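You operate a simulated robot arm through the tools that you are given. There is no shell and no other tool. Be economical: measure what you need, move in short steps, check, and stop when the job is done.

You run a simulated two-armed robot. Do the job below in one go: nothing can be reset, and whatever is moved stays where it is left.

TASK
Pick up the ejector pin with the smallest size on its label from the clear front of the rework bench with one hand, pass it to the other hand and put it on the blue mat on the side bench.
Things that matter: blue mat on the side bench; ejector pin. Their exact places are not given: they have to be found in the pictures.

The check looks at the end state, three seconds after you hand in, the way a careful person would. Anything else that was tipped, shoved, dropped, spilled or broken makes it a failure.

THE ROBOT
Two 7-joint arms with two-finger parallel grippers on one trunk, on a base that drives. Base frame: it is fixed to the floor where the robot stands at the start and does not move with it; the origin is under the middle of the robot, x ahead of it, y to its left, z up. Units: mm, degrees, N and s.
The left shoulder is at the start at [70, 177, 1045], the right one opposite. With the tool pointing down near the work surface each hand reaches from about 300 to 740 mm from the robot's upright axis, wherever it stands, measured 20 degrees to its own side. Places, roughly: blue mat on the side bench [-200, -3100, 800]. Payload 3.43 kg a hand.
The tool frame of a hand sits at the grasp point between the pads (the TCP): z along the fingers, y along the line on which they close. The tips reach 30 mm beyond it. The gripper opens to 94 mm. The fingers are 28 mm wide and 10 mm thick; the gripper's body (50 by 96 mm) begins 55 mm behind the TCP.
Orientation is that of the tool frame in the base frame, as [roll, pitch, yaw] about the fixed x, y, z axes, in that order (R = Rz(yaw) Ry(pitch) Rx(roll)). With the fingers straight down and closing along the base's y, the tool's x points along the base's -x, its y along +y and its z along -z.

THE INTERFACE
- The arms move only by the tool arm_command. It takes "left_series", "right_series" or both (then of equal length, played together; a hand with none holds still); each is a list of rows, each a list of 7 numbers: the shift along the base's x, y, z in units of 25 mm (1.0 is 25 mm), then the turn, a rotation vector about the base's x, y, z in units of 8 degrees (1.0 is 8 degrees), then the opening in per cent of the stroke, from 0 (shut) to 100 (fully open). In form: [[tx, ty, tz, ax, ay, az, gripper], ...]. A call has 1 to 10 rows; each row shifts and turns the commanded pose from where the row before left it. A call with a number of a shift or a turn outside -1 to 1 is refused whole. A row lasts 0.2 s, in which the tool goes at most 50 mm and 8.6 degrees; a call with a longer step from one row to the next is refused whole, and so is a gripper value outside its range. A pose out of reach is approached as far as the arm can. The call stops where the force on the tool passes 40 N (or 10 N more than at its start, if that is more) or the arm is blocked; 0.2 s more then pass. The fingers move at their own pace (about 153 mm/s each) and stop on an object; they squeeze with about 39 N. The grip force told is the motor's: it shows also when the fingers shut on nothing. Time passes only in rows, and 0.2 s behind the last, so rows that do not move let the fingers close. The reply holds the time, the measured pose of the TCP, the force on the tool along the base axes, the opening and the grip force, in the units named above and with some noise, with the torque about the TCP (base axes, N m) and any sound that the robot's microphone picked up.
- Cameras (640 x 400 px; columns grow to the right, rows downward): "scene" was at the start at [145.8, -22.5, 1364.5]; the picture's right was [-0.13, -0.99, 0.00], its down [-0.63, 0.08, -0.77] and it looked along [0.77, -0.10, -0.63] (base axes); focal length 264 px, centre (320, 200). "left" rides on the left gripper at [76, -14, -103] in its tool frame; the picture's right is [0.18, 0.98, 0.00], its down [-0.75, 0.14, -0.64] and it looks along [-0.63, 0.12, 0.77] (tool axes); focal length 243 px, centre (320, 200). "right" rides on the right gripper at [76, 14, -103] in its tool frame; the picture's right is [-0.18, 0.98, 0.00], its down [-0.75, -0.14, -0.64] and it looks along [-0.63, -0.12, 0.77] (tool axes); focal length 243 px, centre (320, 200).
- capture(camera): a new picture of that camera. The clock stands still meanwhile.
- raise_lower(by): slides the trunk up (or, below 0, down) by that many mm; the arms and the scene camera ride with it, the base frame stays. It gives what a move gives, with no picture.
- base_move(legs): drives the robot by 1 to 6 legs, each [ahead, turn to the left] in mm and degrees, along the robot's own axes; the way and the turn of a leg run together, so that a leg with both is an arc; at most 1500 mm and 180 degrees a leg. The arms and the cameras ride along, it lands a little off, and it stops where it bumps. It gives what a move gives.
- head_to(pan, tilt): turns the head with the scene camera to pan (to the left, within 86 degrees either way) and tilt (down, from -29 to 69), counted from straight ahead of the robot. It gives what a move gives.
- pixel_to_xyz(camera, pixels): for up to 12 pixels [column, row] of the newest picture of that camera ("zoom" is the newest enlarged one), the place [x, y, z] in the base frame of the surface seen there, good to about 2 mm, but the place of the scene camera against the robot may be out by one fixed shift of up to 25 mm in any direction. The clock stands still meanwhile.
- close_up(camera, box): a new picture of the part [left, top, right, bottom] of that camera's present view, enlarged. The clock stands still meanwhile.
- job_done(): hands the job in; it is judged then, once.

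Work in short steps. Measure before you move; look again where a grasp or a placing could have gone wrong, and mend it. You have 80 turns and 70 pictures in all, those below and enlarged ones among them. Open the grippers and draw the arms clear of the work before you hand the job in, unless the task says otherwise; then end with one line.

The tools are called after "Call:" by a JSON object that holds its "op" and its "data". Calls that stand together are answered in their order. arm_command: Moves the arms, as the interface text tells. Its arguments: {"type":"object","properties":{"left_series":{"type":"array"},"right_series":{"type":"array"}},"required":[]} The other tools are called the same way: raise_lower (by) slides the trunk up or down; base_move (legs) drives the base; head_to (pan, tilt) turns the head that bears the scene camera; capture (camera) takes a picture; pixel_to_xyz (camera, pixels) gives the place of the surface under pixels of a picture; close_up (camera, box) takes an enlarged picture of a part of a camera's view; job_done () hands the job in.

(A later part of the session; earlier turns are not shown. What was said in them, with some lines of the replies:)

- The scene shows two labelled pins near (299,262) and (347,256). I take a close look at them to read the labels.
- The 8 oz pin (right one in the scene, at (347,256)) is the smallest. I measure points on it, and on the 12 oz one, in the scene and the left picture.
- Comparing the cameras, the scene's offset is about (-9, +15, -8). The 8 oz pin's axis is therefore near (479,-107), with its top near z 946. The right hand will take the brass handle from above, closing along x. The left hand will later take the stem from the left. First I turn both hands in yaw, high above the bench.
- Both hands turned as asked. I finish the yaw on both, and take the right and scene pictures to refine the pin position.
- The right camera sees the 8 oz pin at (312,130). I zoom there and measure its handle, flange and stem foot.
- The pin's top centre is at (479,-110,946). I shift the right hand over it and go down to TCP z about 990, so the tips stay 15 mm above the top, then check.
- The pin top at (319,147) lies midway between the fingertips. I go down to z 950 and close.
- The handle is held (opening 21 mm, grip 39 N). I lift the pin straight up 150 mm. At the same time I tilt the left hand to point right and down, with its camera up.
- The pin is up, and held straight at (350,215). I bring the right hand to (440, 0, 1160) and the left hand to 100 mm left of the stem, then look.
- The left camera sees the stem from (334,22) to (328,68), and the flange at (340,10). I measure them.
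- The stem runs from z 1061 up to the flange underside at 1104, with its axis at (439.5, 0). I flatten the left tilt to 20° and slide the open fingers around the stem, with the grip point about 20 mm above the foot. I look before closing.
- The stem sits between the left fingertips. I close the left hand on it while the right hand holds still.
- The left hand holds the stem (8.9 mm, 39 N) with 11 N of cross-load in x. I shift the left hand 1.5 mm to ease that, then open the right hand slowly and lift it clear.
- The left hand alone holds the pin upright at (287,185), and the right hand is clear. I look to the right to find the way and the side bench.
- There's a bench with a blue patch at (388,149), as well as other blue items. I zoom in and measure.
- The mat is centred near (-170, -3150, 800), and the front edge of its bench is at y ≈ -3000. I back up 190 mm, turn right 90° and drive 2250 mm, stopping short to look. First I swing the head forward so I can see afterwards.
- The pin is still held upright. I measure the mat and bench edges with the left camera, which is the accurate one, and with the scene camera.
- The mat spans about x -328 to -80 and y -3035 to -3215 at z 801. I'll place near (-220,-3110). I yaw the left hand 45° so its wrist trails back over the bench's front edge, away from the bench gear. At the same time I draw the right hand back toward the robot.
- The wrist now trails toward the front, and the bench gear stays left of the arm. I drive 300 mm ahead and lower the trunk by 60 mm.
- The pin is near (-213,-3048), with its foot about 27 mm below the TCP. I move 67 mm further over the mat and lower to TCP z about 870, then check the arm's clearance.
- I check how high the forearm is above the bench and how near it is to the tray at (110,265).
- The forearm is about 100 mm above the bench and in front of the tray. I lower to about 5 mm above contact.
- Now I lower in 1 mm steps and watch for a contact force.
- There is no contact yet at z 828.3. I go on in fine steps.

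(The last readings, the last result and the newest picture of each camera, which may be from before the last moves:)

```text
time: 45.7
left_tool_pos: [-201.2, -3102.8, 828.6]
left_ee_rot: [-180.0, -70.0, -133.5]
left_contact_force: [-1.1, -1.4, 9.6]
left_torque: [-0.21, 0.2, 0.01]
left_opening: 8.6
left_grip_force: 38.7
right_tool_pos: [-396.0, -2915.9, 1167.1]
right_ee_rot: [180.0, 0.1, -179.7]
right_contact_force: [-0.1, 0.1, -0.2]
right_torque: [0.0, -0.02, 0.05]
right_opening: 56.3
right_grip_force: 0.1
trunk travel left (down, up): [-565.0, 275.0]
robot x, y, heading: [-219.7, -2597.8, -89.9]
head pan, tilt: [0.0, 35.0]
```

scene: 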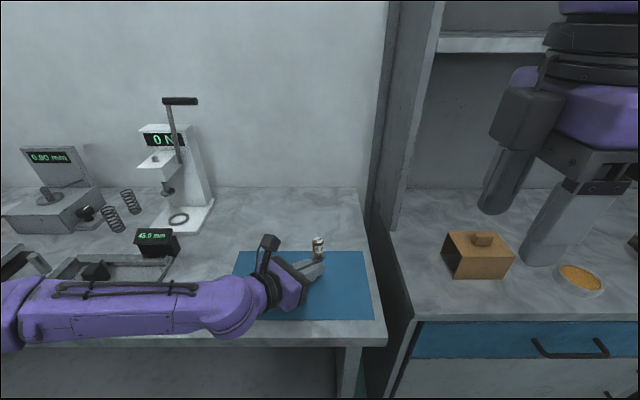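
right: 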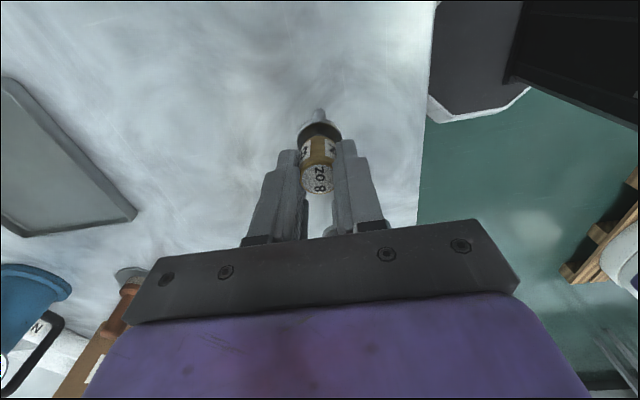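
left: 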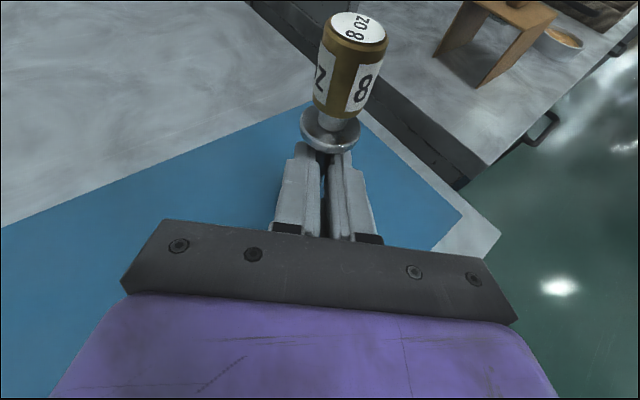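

The hand touched down with 9.6 N at z 828.5, the height I expected. I take close-ups to check that the pin is upright and touching.

Call:
{"op": "close_up", "data": {"camera": "scene", "box": [286, 235, 350, 275]}}

Call:
{"op": "close_up", "data": {"camera": "left", "box": [240, 60, 432, 180]}}

```text
10.00 times, centred on (318, 255) of scene
```

zoom: 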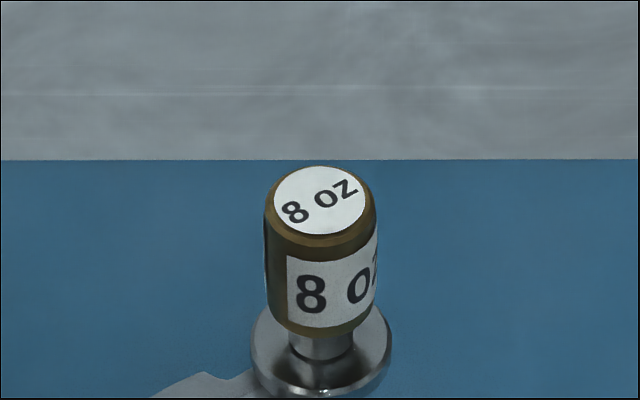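

```text
3.33 times, centred on (336, 120) of left
```

zoom: 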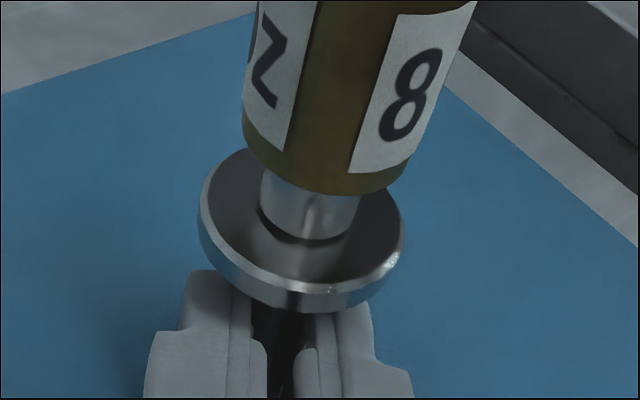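

The pin stands upright: its top and flange are in line at zoom column 320. I ease the load by 0.4 mm and open the left hand gradually to 47 mm, wider than the flange.

Call:
{"op": "arm_command", "data": {"left_series": [[0, 0, 0.015, 0, 0, 0, 0], [0, 0, 0, 0, 0, 0, 11], [0, 0, 0, 0, 0, 0, 14], [0, 0, 0, 0, 0, 0, 18], [0, 0, 0, 0, 0, 0, 25], [0, 0, 0, 0, 0, 0, 35], [0, 0, 0, 0, 0, 0, 50], [0, 0, 0, 0, 0, 0, 50]]}}

Call:
{"op": "close_up", "data": {"camera": "scene", "box": [250, 225, 378, 305]}}

Call:
{"op": "capture", "data": {"camera": "left"}}

```text
time: 47.5
left_tool_pos: [-200.2, -3103.0, 826.8]
left_ee_rot: [179.7, -69.9, -133.2]
left_contact_force: [0.4, 0.6, 0.8]
left_torque: [0.02, 0.0, 0.01]
left_opening: 46.9
left_grip_force: 0.1
right_tool_pos: [-396.7, -2917.8, 1166.8]
right_ee_rot: [-179.9, 0.1, -179.6]
right_contact_force: [0.3, -0.1, 0.5]
right_torque: [0.04, -0.01, 0.01]
right_opening: 56.5
right_grip_force: 0.1
trunk travel left (down, up): [-565.0, 275.0]
robot x, y, heading: [-220.7, -2597.1, -89.6]
head pan, tilt: [0.0, 35.0]
```

```text
5.00 times, centred on (314, 265) of scene
```

zoom: 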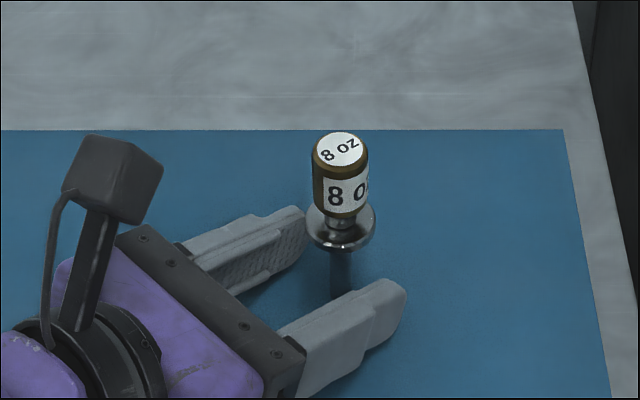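

```text
31 pictures are left
```

left: 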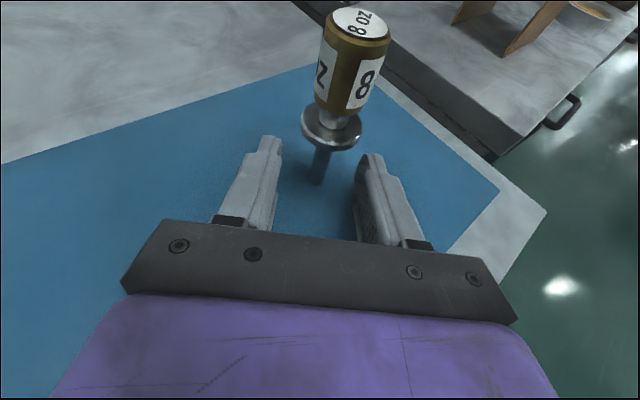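

The pin stands free and upright on the mat. I back the hand straight out along its approach line, then raise it.

Call:
{"op": "arm_command", "data": {"left_series": [[0.3, 0.32, 0.05, 0, 0, 0, 50], [0.4, 0.42, 0.1, 0, 0, 0, 50], [0.5, 0.53, 0.15, 0, 0, 0, 50], [0.6, 0.64, 0.2, 0, 0, 0, 50], [0.6, 0.64, 0.4, 0, 0, 0, 50], [0.4, 0.6, 0.8, 0, 0, 0, 50], [0, 0.5, 0.9, 0, 0, 0, 50], [0, 0.2, 0.9, 0, 0, 0, 50], [0, 0, 0.9, 0, 0, 0, 50], [0, 0, 0, 0, 0, 0, 50]]}}

Call:
{"op": "capture", "data": {"camera": "scene"}}

```text
time: 49.7
left_tool_pos: [-134.8, -3047.3, 930.2]
left_ee_rot: [179.8, -69.9, -133.3]
left_contact_force: [-0.1, 0.3, 0.7]
left_torque: [-0.01, 0.04, 0.0]
left_opening: 47.1
left_grip_force: 0.1
left hand out of reach, approached as far as the arm can: row 6, 7, 8
right_tool_pos: [-394.9, -2918.4, 1165.6]
right_ee_rot: [-180.0, 0.2, -179.7]
right_contact_force: [-1.1, -0.5, 0.4]
right_torque: [-0.01, 0.0, 0.02]
right_opening: 56.6
right_grip_force: 0.0
trunk travel left (down, up): [-565.0, 275.0]
robot x, y, heading: [-218.8, -2594.9, -89.7]
head pan, tilt: [0.0, 35.0]
```

```text
30 pictures are left
```

scene: 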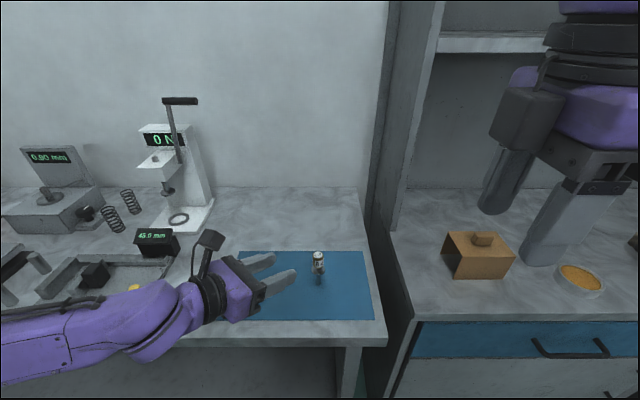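

The pin stands on the mat and the hand is out. I raise the trunk and back away so both arms are clear, then take a last look.

Call:
{"op": "raise_lower", "data": {"by": 80}}

Call:
{"op": "base_move", "data": {"legs": [[-400, 0]]}}

Call:
{"op": "close_up", "data": {"camera": "scene", "box": [80, 80, 400, 280]}}

```text
time: 50.9
left_tool_pos: [-135.5, -3047.1, 1010.0]
left_ee_rot: [179.8, -69.9, -133.2]
left_contact_force: [-0.2, 0.2, 0.0]
left_torque: [0.0, 0.0, -0.01]
left_opening: 47.3
left_grip_force: 0.0
right_tool_pos: [-395.3, -2918.3, 1247.4]
right_ee_rot: [-179.9, 0.0, -179.6]
right_contact_force: [-0.3, -0.6, -0.9]
right_torque: [0.0, -0.01, -0.03]
right_opening: 56.4
right_grip_force: 0.1
trunk travel left (down, up): [-645.0, 195.0]
robot x, y, heading: [-223.5, -2592.8, -89.7]
head pan, tilt: [0.0, 35.0]
```

```text
time: 53.4
left_tool_pos: [-139.0, -2642.2, 1009.9]
left_ee_rot: [179.9, -69.9, -133.8]
left_contact_force: [0.5, 0.9, 0.0]
left_torque: [-0.02, -0.01, -0.01]
left_opening: 47.1
left_grip_force: 0.0
right_tool_pos: [-399.6, -2511.0, 1246.3]
right_ee_rot: [180.0, 0.1, 179.6]
right_contact_force: [-0.5, -0.5, -0.3]
right_torque: [-0.03, 0.01, -0.01]
right_opening: 56.4
right_grip_force: 0.0
trunk travel left (down, up): [-645.0, 195.0]
robot x, y, heading: [-221.7, -2190.9, -90.2]
head pan, tilt: [0.0, 35.0]
```

```text
2.00 times, centred on (240, 180) of scene
```

zoom: 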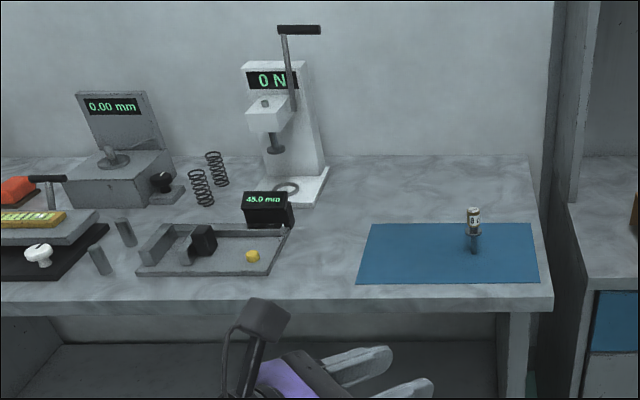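

The pin stands upright on the blue mat, nothing else has been moved, and both hands are open and clear. I hand in.

Call:
{"op": "job_done", "data": {}}

```text
The job is handed in.
```

The 8 oz ejector pin, the smaller of the two by label, was picked up with the right hand, passed to the left, and now stands upright on the blue mat on the side bench.
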